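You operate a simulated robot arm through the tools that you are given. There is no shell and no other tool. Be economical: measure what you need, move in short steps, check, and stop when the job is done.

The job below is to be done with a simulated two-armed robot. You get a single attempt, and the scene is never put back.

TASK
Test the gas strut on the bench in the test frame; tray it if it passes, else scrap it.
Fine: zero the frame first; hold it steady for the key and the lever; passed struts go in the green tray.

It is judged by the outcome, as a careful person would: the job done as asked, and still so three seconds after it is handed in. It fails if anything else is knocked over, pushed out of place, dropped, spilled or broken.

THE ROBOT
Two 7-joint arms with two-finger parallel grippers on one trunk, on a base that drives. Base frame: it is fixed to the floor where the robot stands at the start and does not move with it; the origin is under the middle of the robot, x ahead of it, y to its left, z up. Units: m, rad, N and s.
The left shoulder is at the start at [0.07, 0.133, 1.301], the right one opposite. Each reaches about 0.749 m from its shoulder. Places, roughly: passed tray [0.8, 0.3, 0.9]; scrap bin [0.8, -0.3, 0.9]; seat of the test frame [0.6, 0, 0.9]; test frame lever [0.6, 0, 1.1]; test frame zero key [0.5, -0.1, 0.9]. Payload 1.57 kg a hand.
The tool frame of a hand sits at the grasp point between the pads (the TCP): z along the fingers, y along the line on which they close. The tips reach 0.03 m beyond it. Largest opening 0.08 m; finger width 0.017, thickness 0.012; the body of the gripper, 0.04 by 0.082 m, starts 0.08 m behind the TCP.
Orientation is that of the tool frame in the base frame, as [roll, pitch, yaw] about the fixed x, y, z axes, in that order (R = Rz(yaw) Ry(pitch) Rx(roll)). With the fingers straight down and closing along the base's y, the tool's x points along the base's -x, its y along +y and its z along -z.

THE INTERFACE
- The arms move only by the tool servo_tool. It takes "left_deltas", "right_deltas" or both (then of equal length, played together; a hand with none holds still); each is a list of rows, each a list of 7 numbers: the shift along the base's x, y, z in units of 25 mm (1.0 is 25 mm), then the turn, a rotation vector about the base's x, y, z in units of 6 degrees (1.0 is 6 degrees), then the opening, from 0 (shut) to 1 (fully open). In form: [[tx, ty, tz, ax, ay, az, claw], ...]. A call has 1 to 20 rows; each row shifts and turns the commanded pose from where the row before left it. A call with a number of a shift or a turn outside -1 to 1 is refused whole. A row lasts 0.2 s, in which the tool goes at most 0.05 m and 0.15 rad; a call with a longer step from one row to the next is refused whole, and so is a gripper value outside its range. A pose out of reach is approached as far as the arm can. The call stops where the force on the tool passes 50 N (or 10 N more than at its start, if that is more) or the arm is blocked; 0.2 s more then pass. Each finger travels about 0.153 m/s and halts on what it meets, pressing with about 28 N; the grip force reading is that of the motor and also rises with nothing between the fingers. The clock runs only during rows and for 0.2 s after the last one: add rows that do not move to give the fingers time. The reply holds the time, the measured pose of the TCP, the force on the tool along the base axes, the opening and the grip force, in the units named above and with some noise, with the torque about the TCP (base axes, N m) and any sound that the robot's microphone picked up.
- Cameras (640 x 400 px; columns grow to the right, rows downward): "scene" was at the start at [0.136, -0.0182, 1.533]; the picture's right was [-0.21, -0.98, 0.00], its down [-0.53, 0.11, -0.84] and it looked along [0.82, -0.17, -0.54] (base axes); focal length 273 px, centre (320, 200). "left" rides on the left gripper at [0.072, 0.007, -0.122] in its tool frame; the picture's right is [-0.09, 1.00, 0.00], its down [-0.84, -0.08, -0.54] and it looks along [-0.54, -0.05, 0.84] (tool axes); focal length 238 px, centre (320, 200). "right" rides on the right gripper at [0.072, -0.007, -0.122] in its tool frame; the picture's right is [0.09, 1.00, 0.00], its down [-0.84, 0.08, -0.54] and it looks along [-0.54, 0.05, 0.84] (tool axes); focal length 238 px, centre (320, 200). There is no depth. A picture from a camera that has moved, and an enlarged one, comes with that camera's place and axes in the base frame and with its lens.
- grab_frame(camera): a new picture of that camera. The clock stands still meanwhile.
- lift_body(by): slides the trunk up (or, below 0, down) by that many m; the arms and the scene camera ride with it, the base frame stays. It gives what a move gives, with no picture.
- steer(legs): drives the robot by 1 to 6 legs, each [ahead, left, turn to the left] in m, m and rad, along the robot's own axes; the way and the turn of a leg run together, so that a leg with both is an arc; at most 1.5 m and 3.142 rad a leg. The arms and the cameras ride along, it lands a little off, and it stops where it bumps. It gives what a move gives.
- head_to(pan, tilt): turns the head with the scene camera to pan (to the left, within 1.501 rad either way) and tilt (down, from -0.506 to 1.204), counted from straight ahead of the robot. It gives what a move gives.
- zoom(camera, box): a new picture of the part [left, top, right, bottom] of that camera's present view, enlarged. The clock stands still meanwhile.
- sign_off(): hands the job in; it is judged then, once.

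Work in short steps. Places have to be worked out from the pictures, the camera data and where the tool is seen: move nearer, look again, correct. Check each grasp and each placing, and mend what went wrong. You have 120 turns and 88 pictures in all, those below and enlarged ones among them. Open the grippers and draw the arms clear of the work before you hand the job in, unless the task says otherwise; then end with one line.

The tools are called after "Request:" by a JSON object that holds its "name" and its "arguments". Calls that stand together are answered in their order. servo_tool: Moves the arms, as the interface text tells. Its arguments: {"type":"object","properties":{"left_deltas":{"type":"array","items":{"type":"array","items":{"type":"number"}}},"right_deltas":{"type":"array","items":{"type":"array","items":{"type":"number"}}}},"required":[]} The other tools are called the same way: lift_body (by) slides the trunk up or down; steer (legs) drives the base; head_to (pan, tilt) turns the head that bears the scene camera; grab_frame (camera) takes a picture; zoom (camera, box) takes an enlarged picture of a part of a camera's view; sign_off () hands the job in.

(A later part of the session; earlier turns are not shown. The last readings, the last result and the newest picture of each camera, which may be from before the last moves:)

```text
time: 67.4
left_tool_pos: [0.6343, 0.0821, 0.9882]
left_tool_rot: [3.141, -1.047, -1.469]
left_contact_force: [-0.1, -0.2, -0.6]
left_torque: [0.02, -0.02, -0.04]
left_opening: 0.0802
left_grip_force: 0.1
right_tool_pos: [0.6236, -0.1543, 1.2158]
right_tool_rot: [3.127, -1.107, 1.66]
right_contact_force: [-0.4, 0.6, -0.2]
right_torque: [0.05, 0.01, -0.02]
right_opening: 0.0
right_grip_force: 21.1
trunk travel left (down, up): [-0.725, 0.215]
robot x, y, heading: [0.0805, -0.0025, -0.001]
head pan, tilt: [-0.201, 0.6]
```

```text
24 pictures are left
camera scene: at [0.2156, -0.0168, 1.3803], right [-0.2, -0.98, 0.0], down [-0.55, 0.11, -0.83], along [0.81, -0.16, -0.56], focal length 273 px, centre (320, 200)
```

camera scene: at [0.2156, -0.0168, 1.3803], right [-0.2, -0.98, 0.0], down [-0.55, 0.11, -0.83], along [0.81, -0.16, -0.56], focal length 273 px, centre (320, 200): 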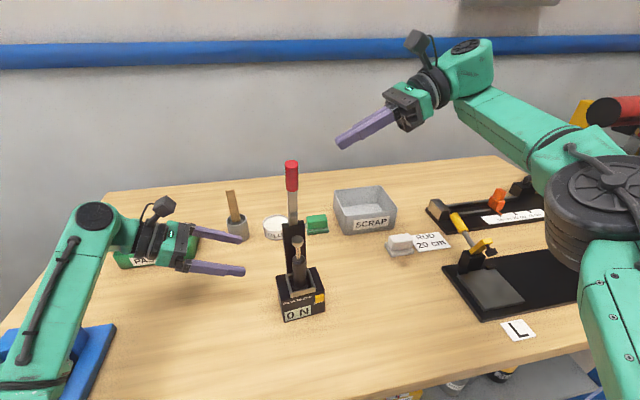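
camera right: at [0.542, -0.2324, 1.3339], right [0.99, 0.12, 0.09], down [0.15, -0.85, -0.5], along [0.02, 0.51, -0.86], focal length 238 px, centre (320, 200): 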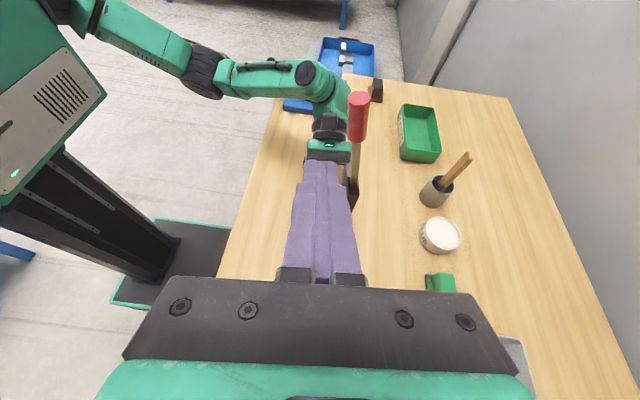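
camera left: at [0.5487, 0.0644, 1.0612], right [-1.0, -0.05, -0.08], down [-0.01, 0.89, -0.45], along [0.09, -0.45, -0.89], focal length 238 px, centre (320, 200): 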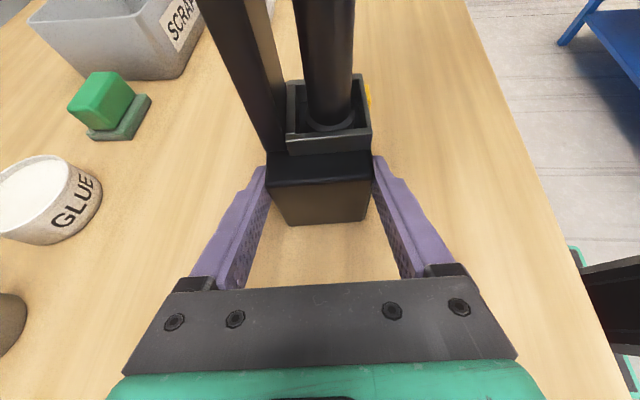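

The drive went cleanly. I'll re-grip the frame with the left hand at the same place as before.

Request:
{"name": "servo_tool", "arguments": {"left_deltas": [[-0.82, 0, 0, 0, 0, 0, 1], [-0.82, 0, 0, 0, 0, 0, 1], [-0.82, 0, 0, 0, 0, 0, 1], [-0.82, 0, 0, 0, 0, 0, 1], [0.085, -0.87, -0.5, 0, 0, 0, 1], [0.085, -0.87, -0.5, 0, 0, 0, 1], [0.085, -0.87, -0.5, 0, 0, 0, 1], [0.085, -0.87, -0.5, 0, 0, 0, 1], [0, 0, 0, 0, 0, 0, 0.9], [0, 0, 0, 0, 0, 0, 0.8], [0, 0, 0, 0, 0, 0, 0.75], [0, 0, 0, 0, 0, 0, 0.7], [0, 0, 0, 0, 0, 0, 0.5], [0, 0, 0, 0, 0, 0, 0.5]]}}

Request:
{"name": "grab_frame", "arguments": {"camera": "left"}}

Request:
{"name": "grab_frame", "arguments": {"camera": "right"}}

```text
time: 70.4
left_tool_pos: [0.5596, -0.0055, 0.938]
left_tool_rot: [-3.141, -1.047, -1.469]
left_contact_force: [4.2, -0.2, 0.7]
left_torque: [-0.1, -0.51, 0.22]
left_opening: 0.0623
left_grip_force: 28.0
right_tool_pos: [0.6261, -0.1542, 1.2149]
right_tool_rot: [3.133, -1.107, 1.66]
right_contact_force: [-0.6, -0.7, 0.3]
right_torque: [0.04, 0.01, -0.05]
right_opening: 0.0
right_grip_force: 21.0
trunk travel left (down, up): [-0.725, 0.215]
robot x, y, heading: [0.0773, -0.002, -0.002]
head pan, tilt: [-0.201, 0.6]
```

```text
23 pictures are left
camera left: at [0.5473, 0.0643, 1.0608], right [-1.0, -0.06, -0.08], down [-0.01, 0.89, -0.45], along [0.1, -0.45, -0.89], focal length 238 px, centre (320, 200)
```

left: 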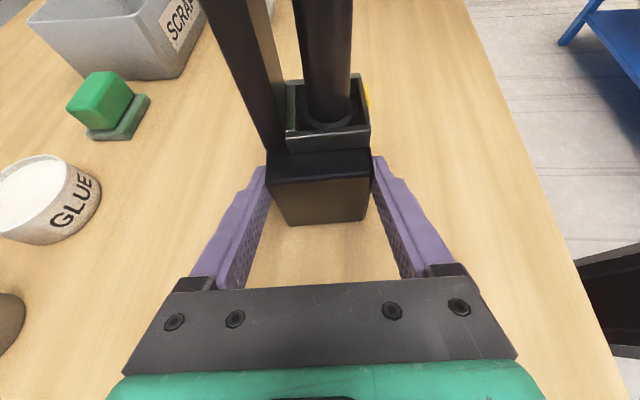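

```text
22 pictures are left
camera right: at [0.6236, -0.2317, 1.334], right [0.99, 0.12, 0.09], down [0.15, -0.85, -0.5], along [0.01, 0.51, -0.86], focal length 238 px, centre (320, 200)
```

right: 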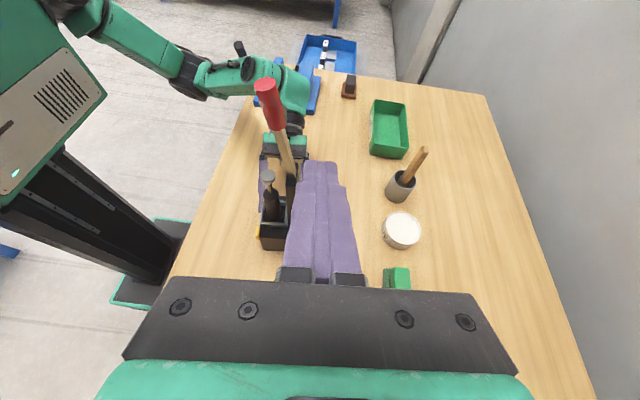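

The frame is held again. The lever centre is at (0.568–0.571, -0.045) around z 1.15–1.18. I'll slide the shut fingers in behind it.

Request:
{"name": "servo_tool", "arguments": {"right_deltas": [[-0.147, 0.793, -0.327, 0, 0, 0, 0], [-0.147, 0.793, -0.327, 0, 0, 0, 0], [-0.147, 0.793, -0.327, 0, 0, 0, 0], [-0.147, 0.793, -0.327, 0, 0, 0, 0], [-0.147, 0.793, -0.327, 0, 0, 0, 0], [-0.147, 0.793, -0.327, 0, 0, 0, 0]]}}

Request:
{"name": "grab_frame", "arguments": {"camera": "right"}}

```text
time: 71.8
left_tool_pos: [0.5586, -0.0051, 0.9386]
left_tool_rot: [-3.141, -1.048, -1.467]
left_contact_force: [3.7, 1.1, 2.0]
left_torque: [-0.08, -0.52, 0.17]
left_opening: 0.0617
left_grip_force: 28.0
right_tool_pos: [0.6024, -0.0348, 1.1666]
right_tool_rot: [3.13, -1.104, 1.659]
right_contact_force: [-0.6, 0.6, 0.1]
right_torque: [-0.03, 0.01, 0.0]
right_opening: 0.0002
right_grip_force: 21.4
trunk travel left (down, up): [-0.725, 0.215]
robot x, y, heading: [0.0823, 0.0008, -0.001]
head pan, tilt: [-0.201, 0.6]
```

```text
21 pictures are left
camera right: at [0.6007, -0.112, 1.2848], right [0.99, 0.12, 0.09], down [0.15, -0.85, -0.5], along [0.02, 0.51, -0.86], focal length 238 px, centre (320, 200)
```

right: 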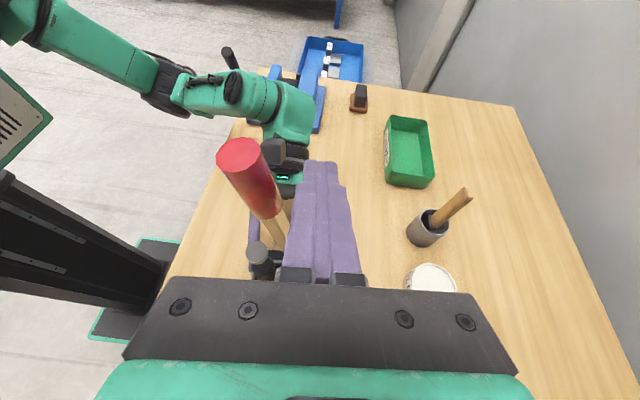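

The fingers are behind the lever. I'll sweep it forward along its arc in small steps, to about 30° first.

Request:
{"name": "servo_tool", "arguments": {"right_deltas": [[-0.268, -0.027, 0.018, 0, 0, 0, 0], [-0.268, -0.027, 0.018, 0, 0, 0, 0], [-0.338, -0.034, -0.03, 0, 0, 0, 0], [-0.338, -0.034, -0.03, 0, 0, 0, 0], [-0.328, -0.033, -0.088, 0, 0, 0, 0], [-0.328, -0.033, -0.088, 0, 0, 0, 0]]}}

Request:
{"name": "grab_frame", "arguments": {"camera": "right"}}

```text
time: 73.2
left_tool_pos: [0.5588, -0.0039, 0.9366]
left_tool_rot: [3.141, -1.048, -1.468]
left_contact_force: [3.3, 0.6, 1.1]
left_torque: [-0.2, -0.56, 0.24]
left_opening: 0.0619
left_grip_force: 27.9
right_tool_pos: [0.5543, -0.0394, 1.1611]
right_tool_rot: [3.131, -1.105, 1.66]
right_contact_force: [-0.6, -0.6, 0.6]
right_torque: [-0.03, -0.04, 0.0]
right_opening: 0.0001
right_grip_force: 21.5
trunk travel left (down, up): [-0.725, 0.215]
robot x, y, heading: [0.0819, -0.0001, 0.0]
head pan, tilt: [-0.201, 0.6]
```

```text
20 pictures are left
camera right: at [0.5535, -0.1175, 1.2797], right [0.99, 0.12, 0.09], down [0.15, -0.85, -0.5], along [0.01, 0.51, -0.86], focal length 238 px, centre (320, 200)
```

right: 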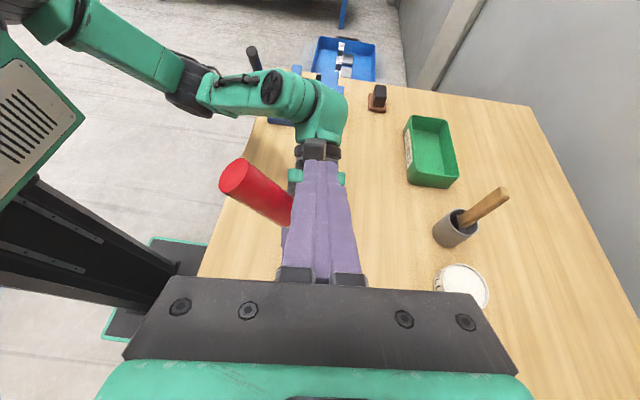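

The lever is following with almost no force. I'll continue down the arc.

Request:
{"name": "servo_tool", "arguments": {"right_deltas": [[-0.31, -0.031, -0.144, 0, 0, 0, 0], [-0.31, -0.031, -0.144, 0, 0, 0, 0], [-0.278, -0.028, -0.194, 0, 0, 0, 0], [-0.278, -0.028, -0.194, 0, 0, 0, 0], [-0.24, -0.024, -0.24, 0, 0, 0, 0], [-0.24, -0.024, -0.24, 0, 0, 0, 0]]}}

Request:
{"name": "grab_frame", "arguments": {"camera": "left"}}

```text
time: 74.6
left_tool_pos: [0.5592, -0.0046, 0.9384]
left_tool_rot: [3.139, -1.047, -1.467]
left_contact_force: [1.7, -0.1, 1.9]
left_torque: [-0.21, -0.51, 0.22]
left_opening: 0.0623
left_grip_force: 27.8
right_tool_pos: [0.5159, -0.0448, 1.1327]
right_tool_rot: [3.129, -1.106, 1.659]
right_contact_force: [0.6, 0.3, -0.2]
right_torque: [-0.01, 0.0, 0.01]
right_opening: 0.0
right_grip_force: 21.7
trunk travel left (down, up): [-0.725, 0.215]
robot x, y, heading: [0.0832, 0.0005, -0.0]
head pan, tilt: [-0.201, 0.6]
```

```text
19 pictures are left
camera left: at [0.5468, 0.0642, 1.0608], right [-1.0, -0.05, -0.08], down [-0.01, 0.89, -0.45], along [0.1, -0.45, -0.89], focal length 238 px, centre (320, 200)
```

left: 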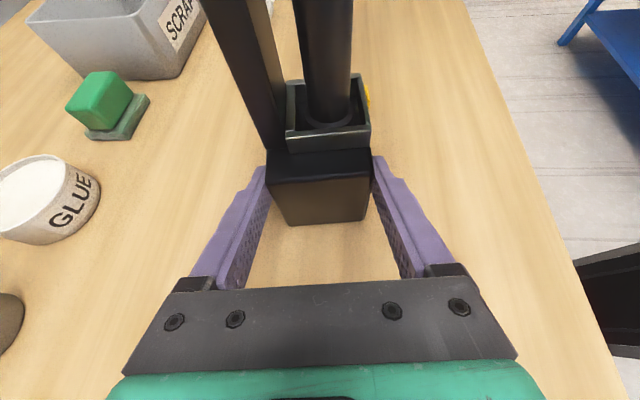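

Still free, with the frame steady. I'll continue down in smaller steps, watching the force.

Request:
{"name": "servo_tool", "arguments": {"right_deltas": [[-0.194, -0.02, -0.278, 0, 0, 0, 0], [-0.194, -0.02, -0.278, 0, 0, 0, 0], [-0.144, -0.015, -0.31, 0, 0, 0, 0]]}}

Request:
{"name": "grab_frame", "arguments": {"camera": "scene"}}

```text
time: 75.4
left_tool_pos: [0.5588, -0.005, 0.9372]
left_tool_rot: [3.14, -1.05, -1.47]
left_contact_force: [2.7, 0.0, 1.2]
left_torque: [-0.04, -0.41, 0.25]
left_opening: 0.0619
left_grip_force: 27.6
right_tool_pos: [0.5005, -0.0463, 1.1094]
right_tool_rot: [3.129, -1.106, 1.66]
right_contact_force: [-1.0, 0.9, 1.2]
right_torque: [0.04, 0.01, -0.02]
right_opening: 0.0
right_grip_force: 21.2
trunk travel left (down, up): [-0.725, 0.215]
robot x, y, heading: [0.0836, -0.0021, 0.0]
head pan, tilt: [-0.201, 0.6]
```

```text
18 pictures are left
camera scene: at [0.2163, -0.0167, 1.3804], right [-0.2, -0.98, 0.0], down [-0.55, 0.11, -0.82], along [0.81, -0.16, -0.57], focal length 273 px, centre (320, 200)
```

scene: 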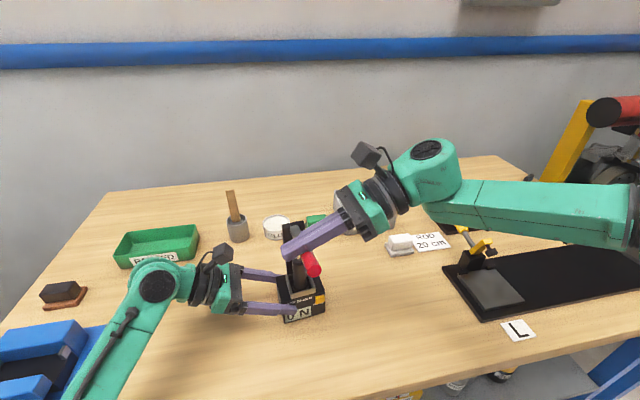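

The lever is near horizontal and force is just starting. I'll press on in 5–8 mm steps.

Request:
{"name": "servo_tool", "arguments": {"right_deltas": [[-0.07, -0.007, -0.25, 0, 0, 0, 0], [-0.05, -0.005, -0.25, 0, 0, 0, 0], [0, 0, 0, 0, 0, 0, 0]]}}

Request:
{"name": "zoom", "arguments": {"camera": "scene", "box": [250, 230, 350, 330]}}

```text
time: 76.2
left_tool_pos: [0.5603, -0.005, 0.9365]
left_tool_rot: [3.141, -1.048, -1.47]
left_contact_force: [3.6, -1.8, 0.5]
left_torque: [0.23, -0.39, 0.39]
left_opening: 0.0618
left_grip_force: 27.8
right_tool_pos: [0.4982, -0.0469, 1.0976]
right_tool_rot: [3.128, -1.107, 1.661]
right_contact_force: [0.2, 2.9, 2.4]
right_torque: [-0.01, 0.03, -0.06]
right_opening: 0.0
right_grip_force: 21.3
trunk travel left (down, up): [-0.725, 0.215]
robot x, y, heading: [0.0813, -0.0002, -0.001]
head pan, tilt: [-0.201, 0.6]
```

```text
4.00 times, centred on (300, 280) of scene
camera zoom: at [0.2162, -0.0167, 1.3804], right [-0.2, -0.98, 0.0], down [-0.55, 0.11, -0.82], along [0.81, -0.16, -0.57], focal length 1094 px, centre (400, -120)
```

zoom: 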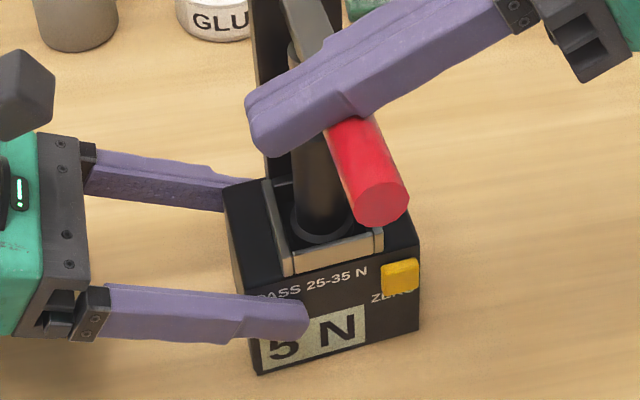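

The display now reads about 5 N live. I'll keep pressing.

Request:
{"name": "servo_tool", "arguments": {"right_deltas": [[-0.03, 0, -0.25, 0, 0, 0, 0], [-0.02, 0, -0.25, 0, 0, 0, 0], [0, 0, 0, 0, 0, 0, 0]]}}

Request:
{"name": "zoom", "arguments": {"camera": "scene", "box": [250, 230, 350, 330]}}

```text
time: 77.0
left_tool_pos: [0.5574, -0.0049, 0.9368]
left_tool_rot: [3.139, -1.046, -1.469]
left_contact_force: [2.5, -3.5, -0.4]
left_torque: [0.32, -0.48, 0.72]
left_opening: 0.0619
left_grip_force: 28.0
right_tool_pos: [0.4976, -0.0467, 1.0867]
right_tool_rot: [3.128, -1.106, 1.66]
right_contact_force: [0.5, 4.5, 5.4]
right_torque: [0.03, -0.04, -0.13]
right_opening: 0.0
right_grip_force: 21.2
trunk travel left (down, up): [-0.725, 0.215]
robot x, y, heading: [0.0794, -0.0004, -0.002]
head pan, tilt: [-0.201, 0.6]
```

```text
4.00 times, centred on (300, 280) of scene
camera zoom: at [0.2163, -0.0167, 1.3804], right [-0.2, -0.98, 0.0], down [-0.55, 0.11, -0.82], along [0.81, -0.16, -0.57], focal length 1094 px, centre (400, -120)
```

zoom: 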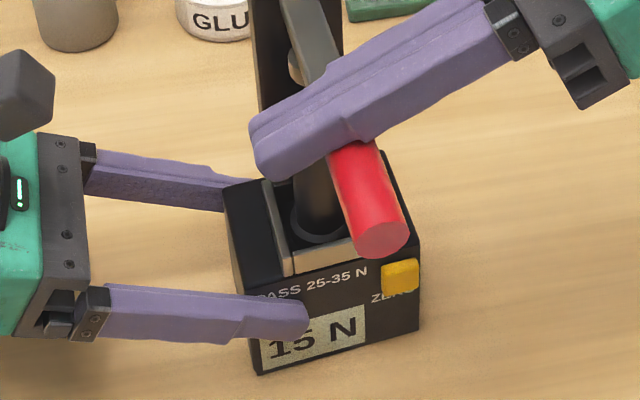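

15 N and climbing. Continuing.

Request:
{"name": "servo_tool", "arguments": {"right_deltas": [[0.0, 0, -0.25, 0, 0, 0, 0], [0.02, 0, -0.25, 0, 0, 0, 0], [0, 0, 0, 0, 0, 0, 0]]}}

Request:
{"name": "zoom", "arguments": {"camera": "scene", "box": [250, 230, 350, 330]}}

```text
time: 77.8
left_tool_pos: [0.5591, -0.0033, 0.9379]
left_tool_rot: [3.14, -1.047, -1.468]
left_contact_force: [4.8, -4.0, -0.1]
left_torque: [0.04, -0.43, 0.71]
left_opening: 0.0617
left_grip_force: 28.5
right_tool_pos: [0.4983, -0.0459, 1.074]
right_tool_rot: [3.128, -1.107, 1.659]
right_contact_force: [-1.9, 4.0, 8.8]
right_torque: [0.02, -0.04, -0.13]
right_opening: 0.0
right_grip_force: 21.4
trunk travel left (down, up): [-0.725, 0.215]
robot x, y, heading: [0.0779, -0.0013, 0.002]
head pan, tilt: [-0.201, 0.6]
```

```text
4.00 times, centred on (300, 280) of scene
camera zoom: at [0.216, -0.0168, 1.3804], right [-0.2, -0.98, 0.0], down [-0.55, 0.11, -0.83], along [0.81, -0.16, -0.56], focal length 1094 px, centre (400, -120)
```

zoom: 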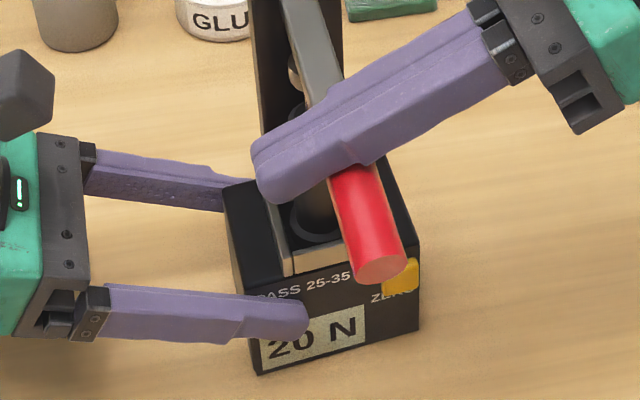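

20 N. Continuing.

Request:
{"name": "servo_tool", "arguments": {"right_deltas": [[0.04, 0, -0.25, 0, 0, 0, 0], [0.05, 0, -0.25, 0, 0, 0, 0], [0, 0, 0, 0, 0, 0, 0]]}}

Request:
{"name": "zoom", "arguments": {"camera": "scene", "box": [250, 230, 350, 330]}}

```text
time: 78.6
left_tool_pos: [0.5577, -0.0052, 0.9391]
left_tool_rot: [-3.141, -1.046, -1.47]
left_contact_force: [14.7, -6.8, -7.0]
left_torque: [0.2, -0.54, 1.05]
left_opening: 0.0624
left_grip_force: 27.9
right_tool_pos: [0.4976, -0.0458, 1.0643]
right_tool_rot: [3.12, -1.11, 1.672]
right_contact_force: [-11.0, 4.9, 36.8]
right_torque: [-0.11, 0.04, -0.04]
right_opening: 0.0001
right_grip_force: 20.8
trunk travel left (down, up): [-0.725, 0.215]
robot x, y, heading: [0.0863, 0.002, 0.0]
head pan, tilt: [-0.201, 0.6]
```

```text
4.00 times, centred on (300, 280) of scene
camera zoom: at [0.2136, -0.017, 1.3809], right [-0.2, -0.98, 0.0], down [-0.55, 0.11, -0.83], along [0.81, -0.16, -0.56], focal length 1094 px, centre (400, -120)
```

zoom: 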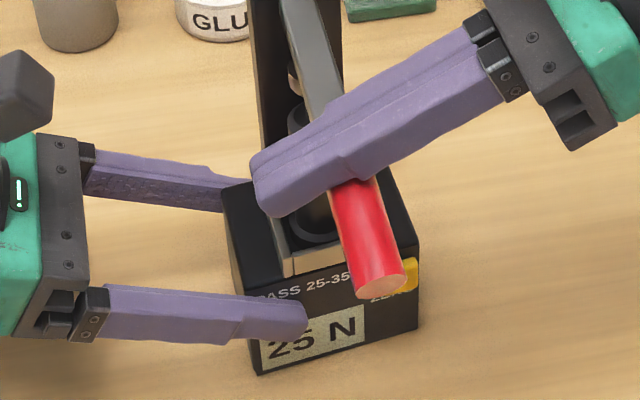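

Force jumped to 37 N, so the lever is at its end stop and the display seems to read 25 N. That's right at the limit, so I'll read it closely.

Request:
{"name": "zoom", "arguments": {"camera": "scene", "box": [310, 300, 346, 322]}}

Request:
{"name": "zoom", "arguments": {"camera": "scene", "box": [278, 296, 318, 324]}}

```text
16.00 times, centred on (328, 311) of scene
camera zoom: at [0.2136, -0.017, 1.3809], right [-0.2, -0.98, 0.0], down [-0.55, 0.11, -0.83], along [0.81, -0.16, -0.56], focal length 4374 px, centre (192, -1576)
```

zoom: 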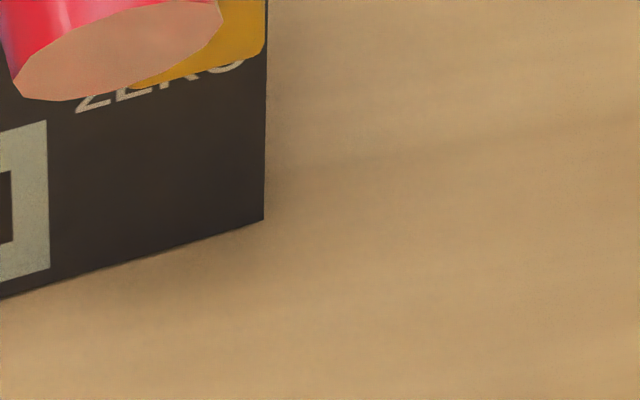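

```text
14.29 times, centred on (298, 310) of scene
camera zoom: at [0.2136, -0.017, 1.3809], right [-0.2, -0.98, 0.0], down [-0.55, 0.11, -0.83], along [0.81, -0.16, -0.56], focal length 3905 px, centre (634, -1371)
```

zoom: 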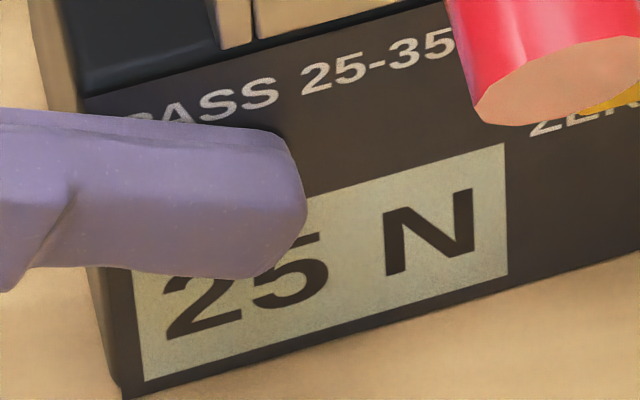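

It reads 25 N. I'll dwell about a second at the stop to confirm it settles there.

Request:
{"name": "servo_tool", "arguments": {"right_deltas": [[0, 0, 0, 0, 0, 0, 0], [0, 0, -0.04, 0, 0, 0, 0], [0, 0, 0, 0, 0, 0, 0], [0, 0, 0, 0, 0, 0, 0], [0, 0, 0, 0, 0, 0, 0]]}}

Request:
{"name": "zoom", "arguments": {"camera": "scene", "box": [270, 280, 326, 324]}}

```text
time: 79.8
left_tool_pos: [0.5578, -0.0036, 0.9379]
left_tool_rot: [-3.137, -1.044, -1.472]
left_contact_force: [17.4, -6.9, -10.6]
left_torque: [0.6, -0.42, 0.98]
left_opening: 0.062
left_grip_force: 28.1
right_tool_pos: [0.4979, -0.044, 1.064]
right_tool_rot: [3.117, -1.11, 1.672]
right_contact_force: [-11.8, 4.9, 42.0]
right_torque: [-0.18, 0.04, -0.02]
right_opening: 0.0
right_grip_force: 21.6
trunk travel left (down, up): [-0.725, 0.215]
robot x, y, heading: [0.0819, 0.0012, -0.002]
head pan, tilt: [-0.201, 0.6]
```

```text
9.09 times, centred on (298, 302) of scene
camera zoom: at [0.2132, -0.0165, 1.3807], right [-0.2, -0.98, 0.0], down [-0.55, 0.11, -0.83], along [0.81, -0.16, -0.56], focal length 2485 px, centre (520, -727)
```

zoom: 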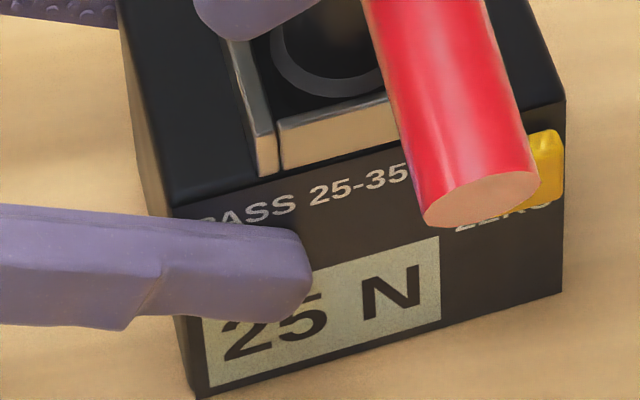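

Steady 25 N at the stop, which is within 25–35 N, so the strut passes. Now I'll ease the lever back up along the arc and see whether it follows.

Request:
{"name": "servo_tool", "arguments": {"right_deltas": [[-0.05, 0, 0.3, 0, 0, 0, 0], [-0.02, 0, 0.3, 0, 0, 0, 0], [0, 0, 0.3, 0, 0, 0, 0], [0, 0, 0.3, 0, 0, 0, 0], [0, 0, 0.3, 0, 0, 0, 0], [0, 0, 0.3, 0, 0, 0, 0], [0, 0, 0.5, 0, 0, 0, 0], [0, 0, 0.5, 0, 0, 0, 0]]}}

Request:
{"name": "zoom", "arguments": {"camera": "scene", "box": [220, 180, 380, 330]}}

```text
time: 81.6
left_tool_pos: [0.5576, -0.0043, 0.9387]
left_tool_rot: [-3.14, -1.048, -1.471]
left_contact_force: [2.2, 1.8, 7.5]
left_torque: [-0.93, 0.06, 0.16]
left_opening: 0.0617
left_grip_force: 27.8
right_tool_pos: [0.496, -0.0453, 1.1308]
right_tool_rot: [3.128, -1.105, 1.659]
right_contact_force: [0.7, 0.0, 0.5]
right_torque: [0.0, -0.03, -0.04]
right_opening: 0.0001
right_grip_force: 21.2
trunk travel left (down, up): [-0.725, 0.215]
robot x, y, heading: [0.0791, 0.0005, 0.002]
head pan, tilt: [-0.201, 0.6]
```

```text
2.67 times, centred on (300, 255) of scene
camera zoom: at [0.2152, -0.0161, 1.3805], right [-0.2, -0.98, 0.0], down [-0.55, 0.11, -0.83], along [0.81, -0.16, -0.56], focal length 729 px, centre (373, 53)
```

zoom: 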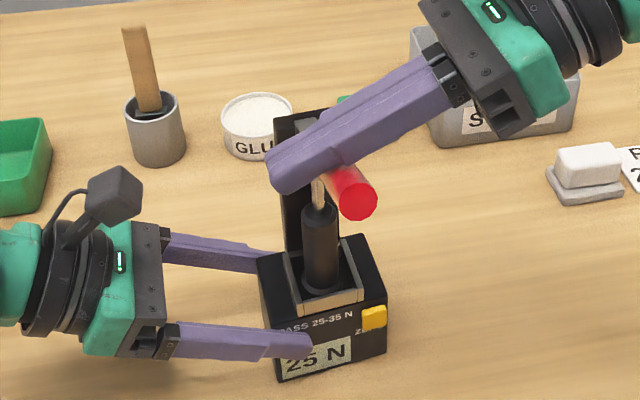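

The display holds 25 N and the lever rises with the hand. I'll let it return upright by reversing the arc.

Request:
{"name": "servo_tool", "arguments": {"right_deltas": [[0.4, 0.03, 0.4, 0, 0, 0, 0], [0.4, 0.03, 0.4, 0, 0, 0, 0], [0.5, 0.05, 0.3, 0, 0, 0, 0], [0.5, 0.05, 0.3, 0, 0, 0, 0], [0.6, 0.06, 0.2, 0, 0, 0, 0], [0.6, 0.06, 0.1, 0, 0, 0, 0], [0.6, 0.06, 0, 0, 0, 0, 0], [0.6, 0.06, 0, 0, 0, 0, 0]]}}

Request:
{"name": "zoom", "arguments": {"camera": "scene", "box": [220, 130, 400, 330]}}

```text
time: 83.4
left_tool_pos: [0.558, -0.0034, 0.9374]
left_tool_rot: [-3.14, -1.047, -1.471]
left_contact_force: [2.5, 2.3, 8.5]
left_torque: [-0.66, -0.43, 0.11]
left_opening: 0.0617
left_grip_force: 27.9
right_tool_pos: [0.602, -0.0341, 1.174]
right_tool_rot: [3.128, -1.106, 1.661]
right_contact_force: [-0.2, -0.1, 0.4]
right_torque: [0.01, 0.0, -0.02]
right_opening: 0.0
right_grip_force: 21.6
trunk travel left (down, up): [-0.725, 0.215]
robot x, y, heading: [0.0788, 0.0005, -0.003]
head pan, tilt: [-0.201, 0.6]
```

```text
2.00 times, centred on (310, 230) of scene
camera zoom: at [0.2154, -0.0158, 1.3805], right [-0.2, -0.98, 0.0], down [-0.55, 0.11, -0.83], along [0.81, -0.16, -0.56], focal length 547 px, centre (340, 140)
```

zoom: 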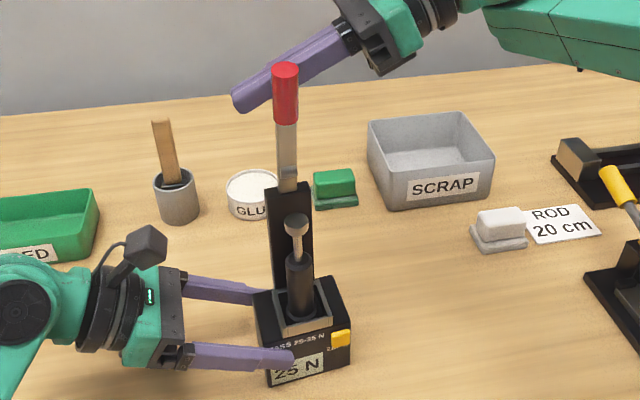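

The lever is upright and the display holds 25 N: a pass. I'll withdraw the right hand, then release and back off the left hand and re-orient it to pick up the strut from the front and carry it to the green tray.

Request:
{"name": "servo_tool", "arguments": {"right_deltas": [[0.07, -0.8, 0.4, 0, 0, 0, 0], [0.07, -0.8, 0.4, 0, 0, 0, 0], [0.07, -0.8, 0.4, 0, 0, 0, 0], [0.07, -0.8, 0.4, 0, 0, 0, 0], [0.07, -0.8, 0.4, 0, 0, 0, 0], [0.0, -0.8, 0.3, 0, 0, 0, 0], [-0.5, -0.8, 0, 0, 0, 0, 0], [-0.8, -0.5, 0, 0, 0, 0, 0], [-0.8, -0.5, 0, 0, 0, 0, 0], [-0.8, -0.3, 0, 0, 0, 0, 0]]}}

Request:
{"name": "servo_tool", "arguments": {"left_deltas": [[0, 0, 0, 0, 0, 0, 0.85], [0, 0, 0, 0, 0, 0, 1], [0, 0, 0, 0, 0, 0, 1], [-0.08, 0.86, 0.5, 0, 0, 0, 1], [-0.08, 0.86, 0.5, 0, 0, 0, 1], [-0.08, 0.86, 0.5, 0, 0, 0, 1], [-0.08, 0.86, 0.5, 0, 0, 0, 1], [-0.745, 0.385, 0.86, 0, 0, 0, 1], [-0.745, 0.385, 0.86, 0, 0, 0, 1], [-0.745, 0.385, 0.86, 0, 0, 0, 1], [-0.745, 0.385, 0.86, 0, 0, 0, 1], [-0.745, 0.385, 0.86, 0, 0, 0, 1], [-0.745, 0.385, 0.86, 0, 0, 0, 1], [-0.745, 0.385, 0.86, 0, 0, 0, 1], [0, 0, 0.5, 0.995, 0.1, 0, 1], [0, 0, 0.5, 0.995, 0.1, 0, 1], [0, 0, 0, 0.995, 0.1, 0, 1], [0, 0, 0, 0.995, 0.1, 0, 1], [0, 0, 0, 0.995, 0.1, 0, 1]]}}

Request:
{"name": "servo_tool", "arguments": {"left_deltas": [[0, 0, 0, 0.995, 0.1, 0, 1], [0, 0, 0, 0.995, 0.1, 0, 1], [0, 0, 0, 0.995, 0.1, 0, 1], [0, 0, 0, 0.995, 0.1, 0, 1], [0, 0, 0, 0.995, 0.1, 0, 1], [0, 0, 0, 0, 0, -1, 1], [0, 0, 0, 0, 0, -1, 1], [0, 0, 0, 0, 0, -1, 1], [0, 0, 0, 0, 0, -1, 1], [0, 0, 0, 0, 0, -1, 1], [0, 0, 0, 0, 0, -1, 1], [0, 0, 0, 0, 0, -1, 1], [0, 0, 0, 0, 0, -1, 1], [0, 0, 0, 0, 0, -1, 1], [0, 0, 0, 0, 0, -1, 1], [0, 0, 0, 0, 0, -1, 1], [0, 0, 0, 0, 0, -1, 1], [0, 0, 0, 0, 0, -1, 1], [0, 0, 0, 0, 0, -1, 1], [0, 0, 0, 0, 0, -1, 1]]}}

```text
time: 85.6
left_tool_pos: [0.5589, -0.0046, 0.9392]
left_tool_rot: [-3.14, -1.047, -1.469]
left_contact_force: [2.0, 3.1, 9.5]
left_torque: [-0.16, -0.4, 0.4]
left_opening: 0.0617
left_grip_force: 27.7
right_tool_pos: [0.5373, -0.2096, 1.2298]
right_tool_rot: [3.128, -1.105, 1.663]
right_contact_force: [0.7, 0.1, 1.0]
right_torque: [0.01, 0.01, -0.05]
right_opening: 0.0
right_grip_force: 21.5
trunk travel left (down, up): [-0.725, 0.215]
robot x, y, heading: [0.0762, 0.0013, 0.003]
head pan, tilt: [-0.201, 0.6]
```

```text
time: 89.6
left_tool_pos: [0.4201, 0.1491, 1.1646]
left_tool_rot: [-3.141, -0.521, -1.469]
left_contact_force: [0.0, -0.3, 1.8]
left_torque: [0.0, 0.0, 0.01]
left_opening: 0.0801
left_grip_force: 0.0
right_tool_pos: [0.5392, -0.2103, 1.2295]
right_tool_rot: [3.129, -1.107, 1.659]
right_contact_force: [0.2, -0.8, -0.8]
right_torque: [0.03, 0.02, 0.01]
right_opening: 0.0003
right_grip_force: 21.2
trunk travel left (down, up): [-0.725, 0.215]
robot x, y, heading: [0.0816, 0.0034, 0.003]
head pan, tilt: [-0.201, 0.6]
```

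```text
time: 93.8
left_tool_pos: [0.4221, 0.148, 1.1635]
left_tool_rot: [-3.141, 0.001, -3.044]
left_contact_force: [-0.4, 0.3, 0.2]
left_torque: [-0.02, 0.01, 0.01]
left_opening: 0.0804
left_grip_force: 0.1
right_tool_pos: [0.5395, -0.2101, 1.2301]
right_tool_rot: [3.127, -1.105, 1.66]
right_contact_force: [0.8, -0.3, 0.0]
right_torque: [-0.05, -0.01, 0.0]
right_opening: 0.0001
right_grip_force: 21.7
trunk travel left (down, up): [-0.725, 0.215]
robot x, y, heading: [0.0825, 0.0016, -0.004]
head pan, tilt: [-0.201, 0.6]
```

Unwound. Next I'll yaw to -20°, tilt the fingers forward 50°, and move to a staging point in front of the seated strut.

Request:
{"name": "servo_tool", "arguments": {"left_deltas": [[0.043, -0.446, -0.443, 0, 0, -0.857, 1], [0.043, -0.446, -0.443, 0, 0, -0.857, 1], [0.043, -0.446, -0.443, 0, 0, -0.857, 1], [0.043, -0.446, -0.443, 0, 0, -0.857, 1], [0.043, -0.446, -0.443, 0, 0, -0.857, 1], [0.043, -0.446, -0.443, -0.317, -0.87, 0, 1], [0.043, -0.446, -0.443, -0.317, -0.87, 0, 1], [0.043, -0.446, -0.443, -0.317, -0.87, 0, 1], [0.043, -0.446, -0.443, -0.317, -0.87, 0, 1], [0.043, -0.446, -0.443, -0.317, -0.87, 0, 1], [0.043, -0.446, -0.443, -0.317, -0.87, 0, 1], [0.043, -0.446, -0.443, -0.317, -0.87, 0, 1], [0.043, -0.446, -0.443, -0.317, -0.87, 0, 1], [0.043, -0.446, -0.443, -0.317, -0.87, 0, 1]]}}

Request:
{"name": "grab_frame", "arguments": {"camera": "left"}}

```text
time: 96.8
left_tool_pos: [0.4724, -0.0024, 0.997]
left_tool_rot: [-3.14, 0.777, 2.794]
left_contact_force: [0.8, -0.4, 0.1]
left_torque: [-0.02, 0.0, -0.04]
left_opening: 0.0799
left_grip_force: 0.0
left hand out of reach, approached as far as the arm can: row 9, 10, 11, 12
right_tool_pos: [0.5399, -0.2099, 1.2312]
right_tool_rot: [3.127, -1.106, 1.66]
right_contact_force: [1.0, -0.5, 0.9]
right_torque: [0.0, 0.01, 0.02]
right_opening: 0.0
right_grip_force: 21.2
trunk travel left (down, up): [-0.725, 0.215]
robot x, y, heading: [0.078, 0.003, -0.004]
head pan, tilt: [-0.201, 0.6]
```

```text
8 pictures are left
camera left: at [0.3486, 0.0505, 1.0331], right [0.4, 0.91, 0.06], down [0.18, -0.15, 0.97], along [0.9, -0.38, -0.22], focal length 238 px, centre (320, 200)
```

left: 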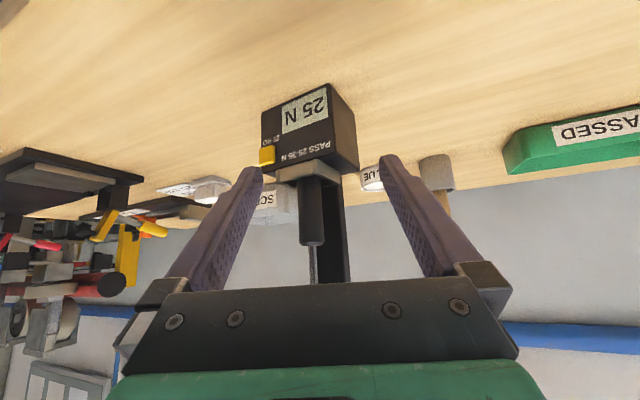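

The left hand is in place with a 44° tilt. The strut is at about (0.557, -0.049), so I'll shift sideways 15 mm, rise a little, and advance so it lies between the pads.

Request:
{"name": "servo_tool", "arguments": {"left_deltas": [[-0.2, -0.56, 0.56, 0, 0, 0, 1], [0.662, -0.24, 0, 0, 0, 0, 1], [0.662, -0.24, 0, 0, 0, 0, 1], [0.662, -0.24, 0, 0, 0, 0, 1], [0.662, -0.24, 0, 0, 0, 0, 1], [0.662, -0.24, 0, 0, 0, 0, 1], [0, 0, 0, 0, 0, 0, 1]]}}

```text
time: 98.4
left_tool_pos: [0.5517, -0.0478, 1.0105]
left_tool_rot: [-3.14, 0.777, 2.795]
left_contact_force: [-0.3, -0.3, -0.5]
left_torque: [-0.02, 0.0, 0.02]
left_opening: 0.0798
left_grip_force: 0.0
right_tool_pos: [0.5377, -0.2097, 1.23]
right_tool_rot: [3.127, -1.107, 1.662]
right_contact_force: [0.1, -0.4, 0.2]
right_torque: [-0.02, -0.01, -0.02]
right_opening: 0.0002
right_grip_force: 21.3
trunk travel left (down, up): [-0.725, 0.215]
robot x, y, heading: [0.0838, 0.0033, 0.002]
head pan, tilt: [-0.201, 0.6]
```

In position with no contact. I'll close on the strut and lift it clear of the rim (5 cm, slowly).

Request:
{"name": "servo_tool", "arguments": {"left_deltas": [[0, 0, 0, 0, 0, 0, 0.7], [0, 0, 0, 0, 0, 0, 0.5], [0, 0, 0, 0, 0, 0, 0.35], [0, 0, 0, 0, 0, 0, 0.2], [0, 0, 0, 0, 0, 0, 0.1], [0, 0, 0, 0, 0, 0, 0.0], [0, 0, 0.2, 0, 0, 0, 0], [0, 0, 0.3, 0, 0, 0, 0], [0, 0, 0.5, 0, 0, 0, 0], [0, 0, 0.5, 0, 0, 0, 0], [0, 0, 0.5, 0, 0, 0, 0]]}}

Request:
{"name": "grab_frame", "arguments": {"camera": "left"}}

```text
time: 100.8
left_tool_pos: [0.5524, -0.0465, 1.0609]
left_tool_rot: [-3.14, 0.776, 2.794]
left_contact_force: [0.6, -0.8, -2.5]
left_torque: [-0.01, 0.02, 0.02]
left_opening: 0.0233
left_grip_force: 27.9
right_tool_pos: [0.5394, -0.2096, 1.2289]
right_tool_rot: [3.13, -1.107, 1.659]
right_contact_force: [0.0, -0.1, 0.4]
right_torque: [0.01, -0.01, 0.02]
right_opening: 0.0
right_grip_force: 21.8
trunk travel left (down, up): [-0.725, 0.215]
robot x, y, heading: [0.0781, 0.0012, -0.005]
head pan, tilt: [-0.201, 0.6]
```

```text
7 pictures are left
camera left: at [0.4267, 0.0061, 1.0966], right [0.4, 0.91, 0.06], down [0.18, -0.15, 0.97], along [0.9, -0.38, -0.22], focal length 238 px, centre (320, 200)
```

left: 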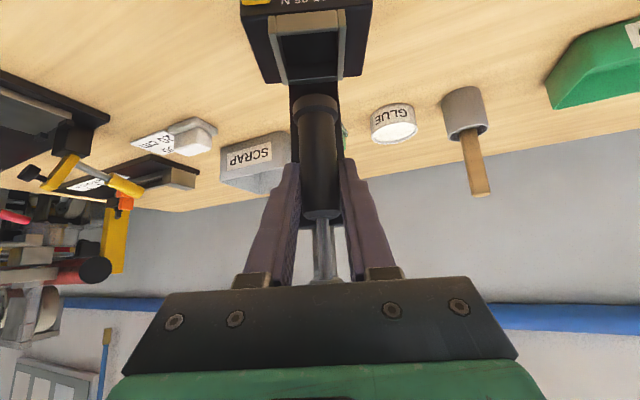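

Strut held (23 mm) and clear of the seat. I'll back straight out from under the lever, then swing left toward the tray while turning the hand to face forward.

Request:
{"name": "servo_tool", "arguments": {"left_deltas": [[-0.5, 0.18, 0, 0, 0, 0, 0], [-0.94, 0.34, 0, 0, 0, 0, 0], [-0.94, 0.34, 0, 0, 0, 0, 0], [-0.94, 0.34, 0, 0, 0, 0, 0], [-0.5, 0.6, 0.1, 0, 0, 0, 0], [0, 0.9, 0.2, 0, 0, 0.8, 0], [0, 0.9, 0.2, 0, 0, 0.8, 0], [0, 0.9, 0.2, 0, 0, 0.8, 0], [0, 0.9, 0, 0, 0, 0.8, 0], [0, 0.9, 0, 0, 0, 0.8, 0], [0.3, 0.9, 0, 0, 0, 0.8, 0], [0.5, 0.9, 0, 0, 0, 0.2, 0], [0.7, 0.9, 0, 0, 0, 0, 0], [0.8, 0.9, 0, 0, 0, 0, 0], [0.8, 0.9, 0, 0, 0, 0, 0], [0.8, 0.9, 0, 0, 0, 0, 0], [0.8, 0.5, 0, 0, 0, 0, 0]]}}

Request:
{"name": "grab_frame", "arguments": {"camera": "scene"}}

```text
time: 104.4
left_tool_pos: [0.6267, 0.2207, 1.0762]
left_tool_rot: [-3.141, 0.774, -2.966]
left_contact_force: [0.0, -0.7, -2.4]
left_torque: [0.0, 0.01, 0.02]
left_opening: 0.0232
left_grip_force: 27.7
left hand out of reach, approached as far as the arm can: row 5, 6, 7, 8, 9, 10
right_tool_pos: [0.5405, -0.2078, 1.2297]
right_tool_rot: [3.132, -1.105, 1.658]
right_contact_force: [-0.2, 0.5, 0.1]
right_torque: [-0.04, -0.01, 0.03]
right_opening: 0.0
right_grip_force: 21.4
trunk travel left (down, up): [-0.725, 0.215]
robot x, y, heading: [0.0771, 0.001, -0.003]
head pan, tilt: [-0.201, 0.6]
```

```text
6 pictures are left
camera scene: at [0.2173, -0.0169, 1.3803], right [-0.2, -0.98, 0.0], down [-0.55, 0.11, -0.82], along [0.81, -0.16, -0.57], focal length 273 px, centre (320, 200)
```

scene: 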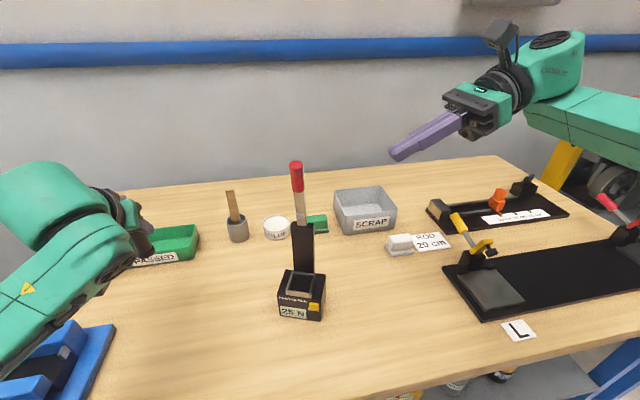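

The frame is undisturbed and the strut is held at a safe height. I'll move over the tray centre (≈0.795, 0.288).

Request:
{"name": "servo_tool", "arguments": {"left_deltas": [[0.787, 0.331, 0, 0, 0, 0, 0], [0.787, 0.331, 0, 0, 0, 0, 0], [0.787, 0.331, 0, 0, 0, 0, 0], [0.787, 0.331, 0, 0, 0, 0, 0], [0.787, 0.331, 0, 0, 0, 0, 0], [0.787, 0.331, 0, 0, 0, 0, 0], [0.787, 0.331, 0, 0, 0, 0, 0], [0.787, 0.331, 0, 0, 0, 0, 0], [0, 0, 0, 0, 0, 0, 0]]}}

Request:
{"name": "grab_frame", "arguments": {"camera": "left"}}

```text
time: 106.4
left_tool_pos: [0.7831, 0.2885, 1.0789]
left_tool_rot: [-3.14, 0.776, -2.965]
left_contact_force: [-0.1, 0.3, -0.5]
left_torque: [0.0, 0.04, 0.03]
left_opening: 0.0229
left_grip_force: 28.0
right_tool_pos: [0.5397, -0.2098, 1.2293]
right_tool_rot: [3.128, -1.106, 1.658]
right_contact_force: [0.1, 1.0, -0.2]
right_torque: [0.02, -0.02, -0.02]
right_opening: 0.0001
right_grip_force: 21.4
trunk travel left (down, up): [-0.725, 0.215]
robot x, y, heading: [0.0803, -0.0033, -0.002]
head pan, tilt: [-0.201, 0.6]
```

```text
5 pictures are left
camera left: at [0.6484, 0.2705, 1.1153], right [-0.11, 0.99, 0.06], down [0.23, -0.04, 0.97], along [0.97, 0.12, -0.22], focal length 238 px, centre (320, 200)
```

left: 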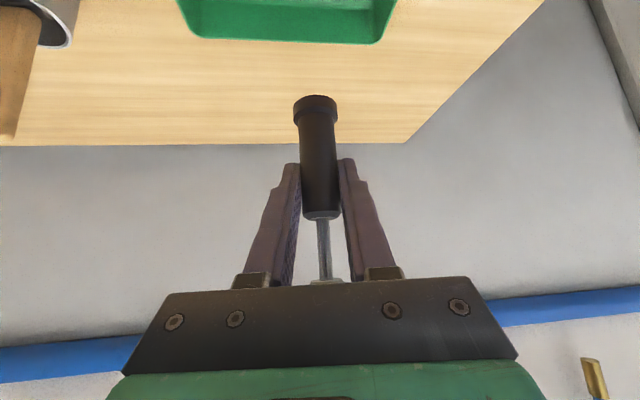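

The tray spans about x 0.74–0.835, y 0.18–0.36, and the strut is over it. I'll nudge 14 mm right and lower most of the way.

Request:
{"name": "servo_tool", "arguments": {"left_deltas": [[-0.1, -0.5, -0.3, 0, 0, 0, 0], [0, 0, -0.8, 0, 0, 0, 0], [0, 0, -0.8, 0, 0, 0, 0], [0, 0, -0.8, 0, 0, 0, 0], [0, 0, -0.8, 0, 0, 0, 0], [0, 0, -0.6, 0, 0, 0, 0], [0, 0, 0, 0, 0, 0, 0]]}}

Request:
{"name": "servo_tool", "arguments": {"left_deltas": [[0, 0, -0.15, 0, 0, 0, 0], [0, 0, -0.15, 0, 0, 0, 0], [0, 0, 0, 0, 0, 0, 0]]}}

```text
time: 108.0
left_tool_pos: [0.7795, 0.2734, 0.9749]
left_tool_rot: [-3.14, 0.776, -2.965]
left_contact_force: [-0.3, -0.4, -1.4]
left_torque: [0.0, 0.05, -0.01]
left_opening: 0.0233
left_grip_force: 28.4
right_tool_pos: [0.5392, -0.2086, 1.2293]
right_tool_rot: [3.129, -1.106, 1.66]
right_contact_force: [-0.7, 0.1, 0.6]
right_torque: [-0.01, -0.01, -0.02]
right_opening: 0.0003
right_grip_force: 21.2
trunk travel left (down, up): [-0.725, 0.215]
robot x, y, heading: [0.0811, 0.0018, -0.003]
head pan, tilt: [-0.201, 0.6]
```

```text
time: 108.8
left_tool_pos: [0.7798, 0.2749, 0.967]
left_tool_rot: [-3.139, 0.775, -2.965]
left_contact_force: [1.0, 0.5, -2.4]
left_torque: [0.01, 0.0, -0.02]
left_opening: 0.0231
left_grip_force: 28.3
right_tool_pos: [0.5403, -0.2095, 1.2288]
right_tool_rot: [3.129, -1.108, 1.66]
right_contact_force: [0.1, 0.0, -0.3]
right_torque: [-0.02, 0.02, 0.0]
right_opening: 0.0003
right_grip_force: 21.2
trunk travel left (down, up): [-0.725, 0.215]
robot x, y, heading: [0.0815, -0.0042, -0.001]
head pan, tilt: [-0.201, 0.6]
```

No contact yet at 0.967. I'll check with the left camera, then continue in small steps.

Request:
{"name": "grab_frame", "arguments": {"camera": "left"}}

Request:
{"name": "servo_tool", "arguments": {"left_deltas": [[0, 0, -0.12, 0, 0, 0, 0], [0, 0, -0.12, 0, 0, 0, 0], [0, 0, 0, 0, 0, 0, 0]]}}

```text
4 pictures are left
camera left: at [0.6459, 0.2577, 1.0046], right [-0.11, 0.99, 0.06], down [0.23, -0.04, 0.97], along [0.97, 0.12, -0.22], focal length 238 px, centre (320, 200)
```

left: 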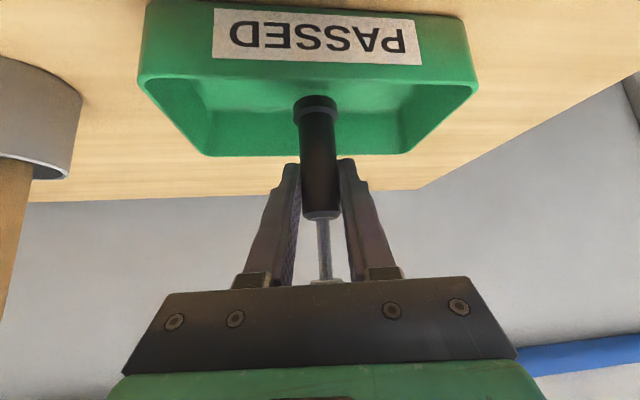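

```text
time: 109.6
left_tool_pos: [0.7817, 0.2744, 0.9623]
left_tool_rot: [-3.14, 0.777, -2.966]
left_contact_force: [-0.2, -0.6, -2.0]
left_torque: [0.0, -0.02, 0.01]
left_opening: 0.0231
left_grip_force: 28.4
right_tool_pos: [0.5401, -0.2083, 1.2303]
right_tool_rot: [3.129, -1.106, 1.659]
right_contact_force: [0.5, -0.5, -0.1]
right_torque: [0.01, 0.0, 0.0]
right_opening: 0.0
right_grip_force: 21.2
trunk travel left (down, up): [-0.725, 0.215]
robot x, y, heading: [0.0801, -0.0018, 0.002]
head pan, tilt: [-0.201, 0.6]
```

The strut's base is inside the tray, between its walls. Lowering on to the floor.

Request:
{"name": "servo_tool", "arguments": {"left_deltas": [[0, 0, -0.12, 0, 0, 0, 0], [0, 0, -0.12, 0, 0, 0, 0], [0, 0, 0, 0, 0, 0, 0]]}}

Request:
{"name": "servo_tool", "arguments": {"left_deltas": [[0, 0, -0.08, 0, 0, 0, 0], [0, 0, 0, 0, 0, 0, 0]]}}

```text
time: 110.4
left_tool_pos: [0.7795, 0.2762, 0.9565]
left_tool_rot: [-3.141, 0.774, -2.964]
left_contact_force: [-0.5, -0.1, -1.1]
left_torque: [-0.01, 0.01, -0.02]
left_opening: 0.0231
left_grip_force: 28.1
right_tool_pos: [0.541, -0.2094, 1.2303]
right_tool_rot: [3.13, -1.105, 1.659]
right_contact_force: [0.2, -0.4, 0.1]
right_torque: [0.0, -0.01, 0.0]
right_opening: 0.0
right_grip_force: 20.8
trunk travel left (down, up): [-0.725, 0.215]
robot x, y, heading: [0.079, -0.0013, -0.002]
head pan, tilt: [-0.201, 0.6]
```

```text
time: 111.0
left_tool_pos: [0.78, 0.275, 0.9534]
left_tool_rot: [-3.139, 0.775, -2.966]
left_contact_force: [0.5, -0.2, -1.3]
left_torque: [0.01, -0.01, 0.0]
left_opening: 0.0227
left_grip_force: 27.8
right_tool_pos: [0.5405, -0.2098, 1.2289]
right_tool_rot: [3.129, -1.107, 1.66]
right_contact_force: [-0.1, -0.6, 0.6]
right_torque: [0.0, 0.03, 0.03]
right_opening: 0.0
right_grip_force: 21.3
trunk travel left (down, up): [-0.725, 0.215]
robot x, y, heading: [0.0814, 0.0019, 0.002]
head pan, tilt: [-0.201, 0.6]
```

Request:
{"name": "servo_tool", "arguments": {"left_deltas": [[0, 0, -0.08, 0, 0, 0, 0], [0, 0, 0, 0, 0, 0, 0]]}}

Request:
{"name": "servo_tool", "arguments": {"left_deltas": [[0, 0, -0.08, 0, 0, 0, 0], [0, 0, 0, 0, 0, 0, 0]]}}

```text
time: 111.6
left_tool_pos: [0.7797, 0.2747, 0.951]
left_tool_rot: [-3.139, 0.775, -2.964]
left_contact_force: [0.6, -0.2, -1.9]
left_torque: [-0.03, 0.0, -0.02]
left_opening: 0.0234
left_grip_force: 27.7
right_tool_pos: [0.54, -0.2093, 1.2291]
right_tool_rot: [3.129, -1.106, 1.66]
right_contact_force: [-0.1, 0.5, -0.1]
right_torque: [0.0, 0.01, 0.03]
right_opening: 0.0
right_grip_force: 21.3
trunk travel left (down, up): [-0.725, 0.215]
robot x, y, heading: [0.0832, 0.0005, -0.003]
head pan, tilt: [-0.201, 0.6]
```

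```text
time: 112.2
left_tool_pos: [0.7801, 0.2764, 0.9492]
left_tool_rot: [-3.14, 0.774, -2.965]
left_contact_force: [0.4, 0.1, -1.6]
left_torque: [-0.04, 0.03, -0.01]
left_opening: 0.0232
left_grip_force: 28.1
right_tool_pos: [0.5389, -0.2087, 1.2305]
right_tool_rot: [3.129, -1.106, 1.66]
right_contact_force: [0.7, 0.9, -0.7]
right_torque: [0.01, -0.01, 0.01]
right_opening: 0.0002
right_grip_force: 21.3
trunk travel left (down, up): [-0.725, 0.215]
robot x, y, heading: [0.0809, -0.0022, 0.0]
head pan, tilt: [-0.201, 0.6]
```

Still free, with the base estimated at about 0.885. A few more small steps to contact.

Request:
{"name": "servo_tool", "arguments": {"left_deltas": [[0, 0, -0.08, 0, 0, 0, 0], [0, 0, -0.06, 0, 0, 0, 0], [0, 0, 0, 0, 0, 0, 0]]}}

Request:
{"name": "servo_tool", "arguments": {"left_deltas": [[0, 0, -0.06, 0, 0, 0, 0], [0, 0, 0, 0, 0, 0, 0]]}}

```text
time: 113.0
left_tool_pos: [0.7792, 0.2758, 0.9461]
left_tool_rot: [-3.14, 0.776, -2.966]
left_contact_force: [0.2, 0.0, -2.5]
left_torque: [0.0, -0.02, 0.0]
left_opening: 0.0231
left_grip_force: 27.6
right_tool_pos: [0.5392, -0.2095, 1.2302]
right_tool_rot: [3.128, -1.107, 1.659]
right_contact_force: [-0.5, -0.2, -0.1]
right_torque: [0.02, 0.02, -0.01]
right_opening: 0.0003
right_grip_force: 21.6
trunk travel left (down, up): [-0.725, 0.215]
robot x, y, heading: [0.0831, -0.0018, 0.002]
head pan, tilt: [-0.201, 0.6]
```

```text
time: 113.6
left_tool_pos: [0.7798, 0.2766, 0.9455]
left_tool_rot: [-3.139, 0.774, -2.965]
left_contact_force: [0.9, -1.0, -1.4]
left_torque: [0.0, 0.01, 0.0]
left_opening: 0.0231
left_grip_force: 27.8
right_tool_pos: [0.5406, -0.2103, 1.2311]
right_tool_rot: [3.131, -1.107, 1.66]
right_contact_force: [0.1, 0.2, -0.2]
right_torque: [0.0, -0.04, 0.02]
right_opening: 0.0
right_grip_force: 21.4
trunk travel left (down, up): [-0.725, 0.215]
robot x, y, heading: [0.078, 0.0004, 0.002]
head pan, tilt: [-0.201, 0.6]
```

Still free. Another 5 mm in fine steps.

Request:
{"name": "servo_tool", "arguments": {"left_deltas": [[0, 0, -0.07, 0, 0, 0, 0], [0, 0, -0.07, 0, 0, 0, 0], [0, 0, -0.06, 0, 0, 0, 0], [0, 0, 0, 0, 0, 0, 0]]}}

```text
time: 114.6
left_tool_pos: [0.7789, 0.2744, 0.9426]
left_tool_rot: [-3.14, 0.781, -2.966]
left_contact_force: [3.8, 1.7, 10.4]
left_torque: [0.09, -0.11, -0.02]
left_opening: 0.0232
left_grip_force: 28.1
right_tool_pos: [0.538, -0.2105, 1.2299]
right_tool_rot: [3.127, -1.106, 1.662]
right_contact_force: [0.5, 0.5, 1.1]
right_torque: [-0.02, -0.01, -0.01]
right_opening: 0.0001
right_grip_force: 21.3
trunk travel left (down, up): [-0.725, 0.215]
robot x, y, heading: [0.0836, -0.0026, -0.002]
head pan, tilt: [-0.201, 0.6]
```

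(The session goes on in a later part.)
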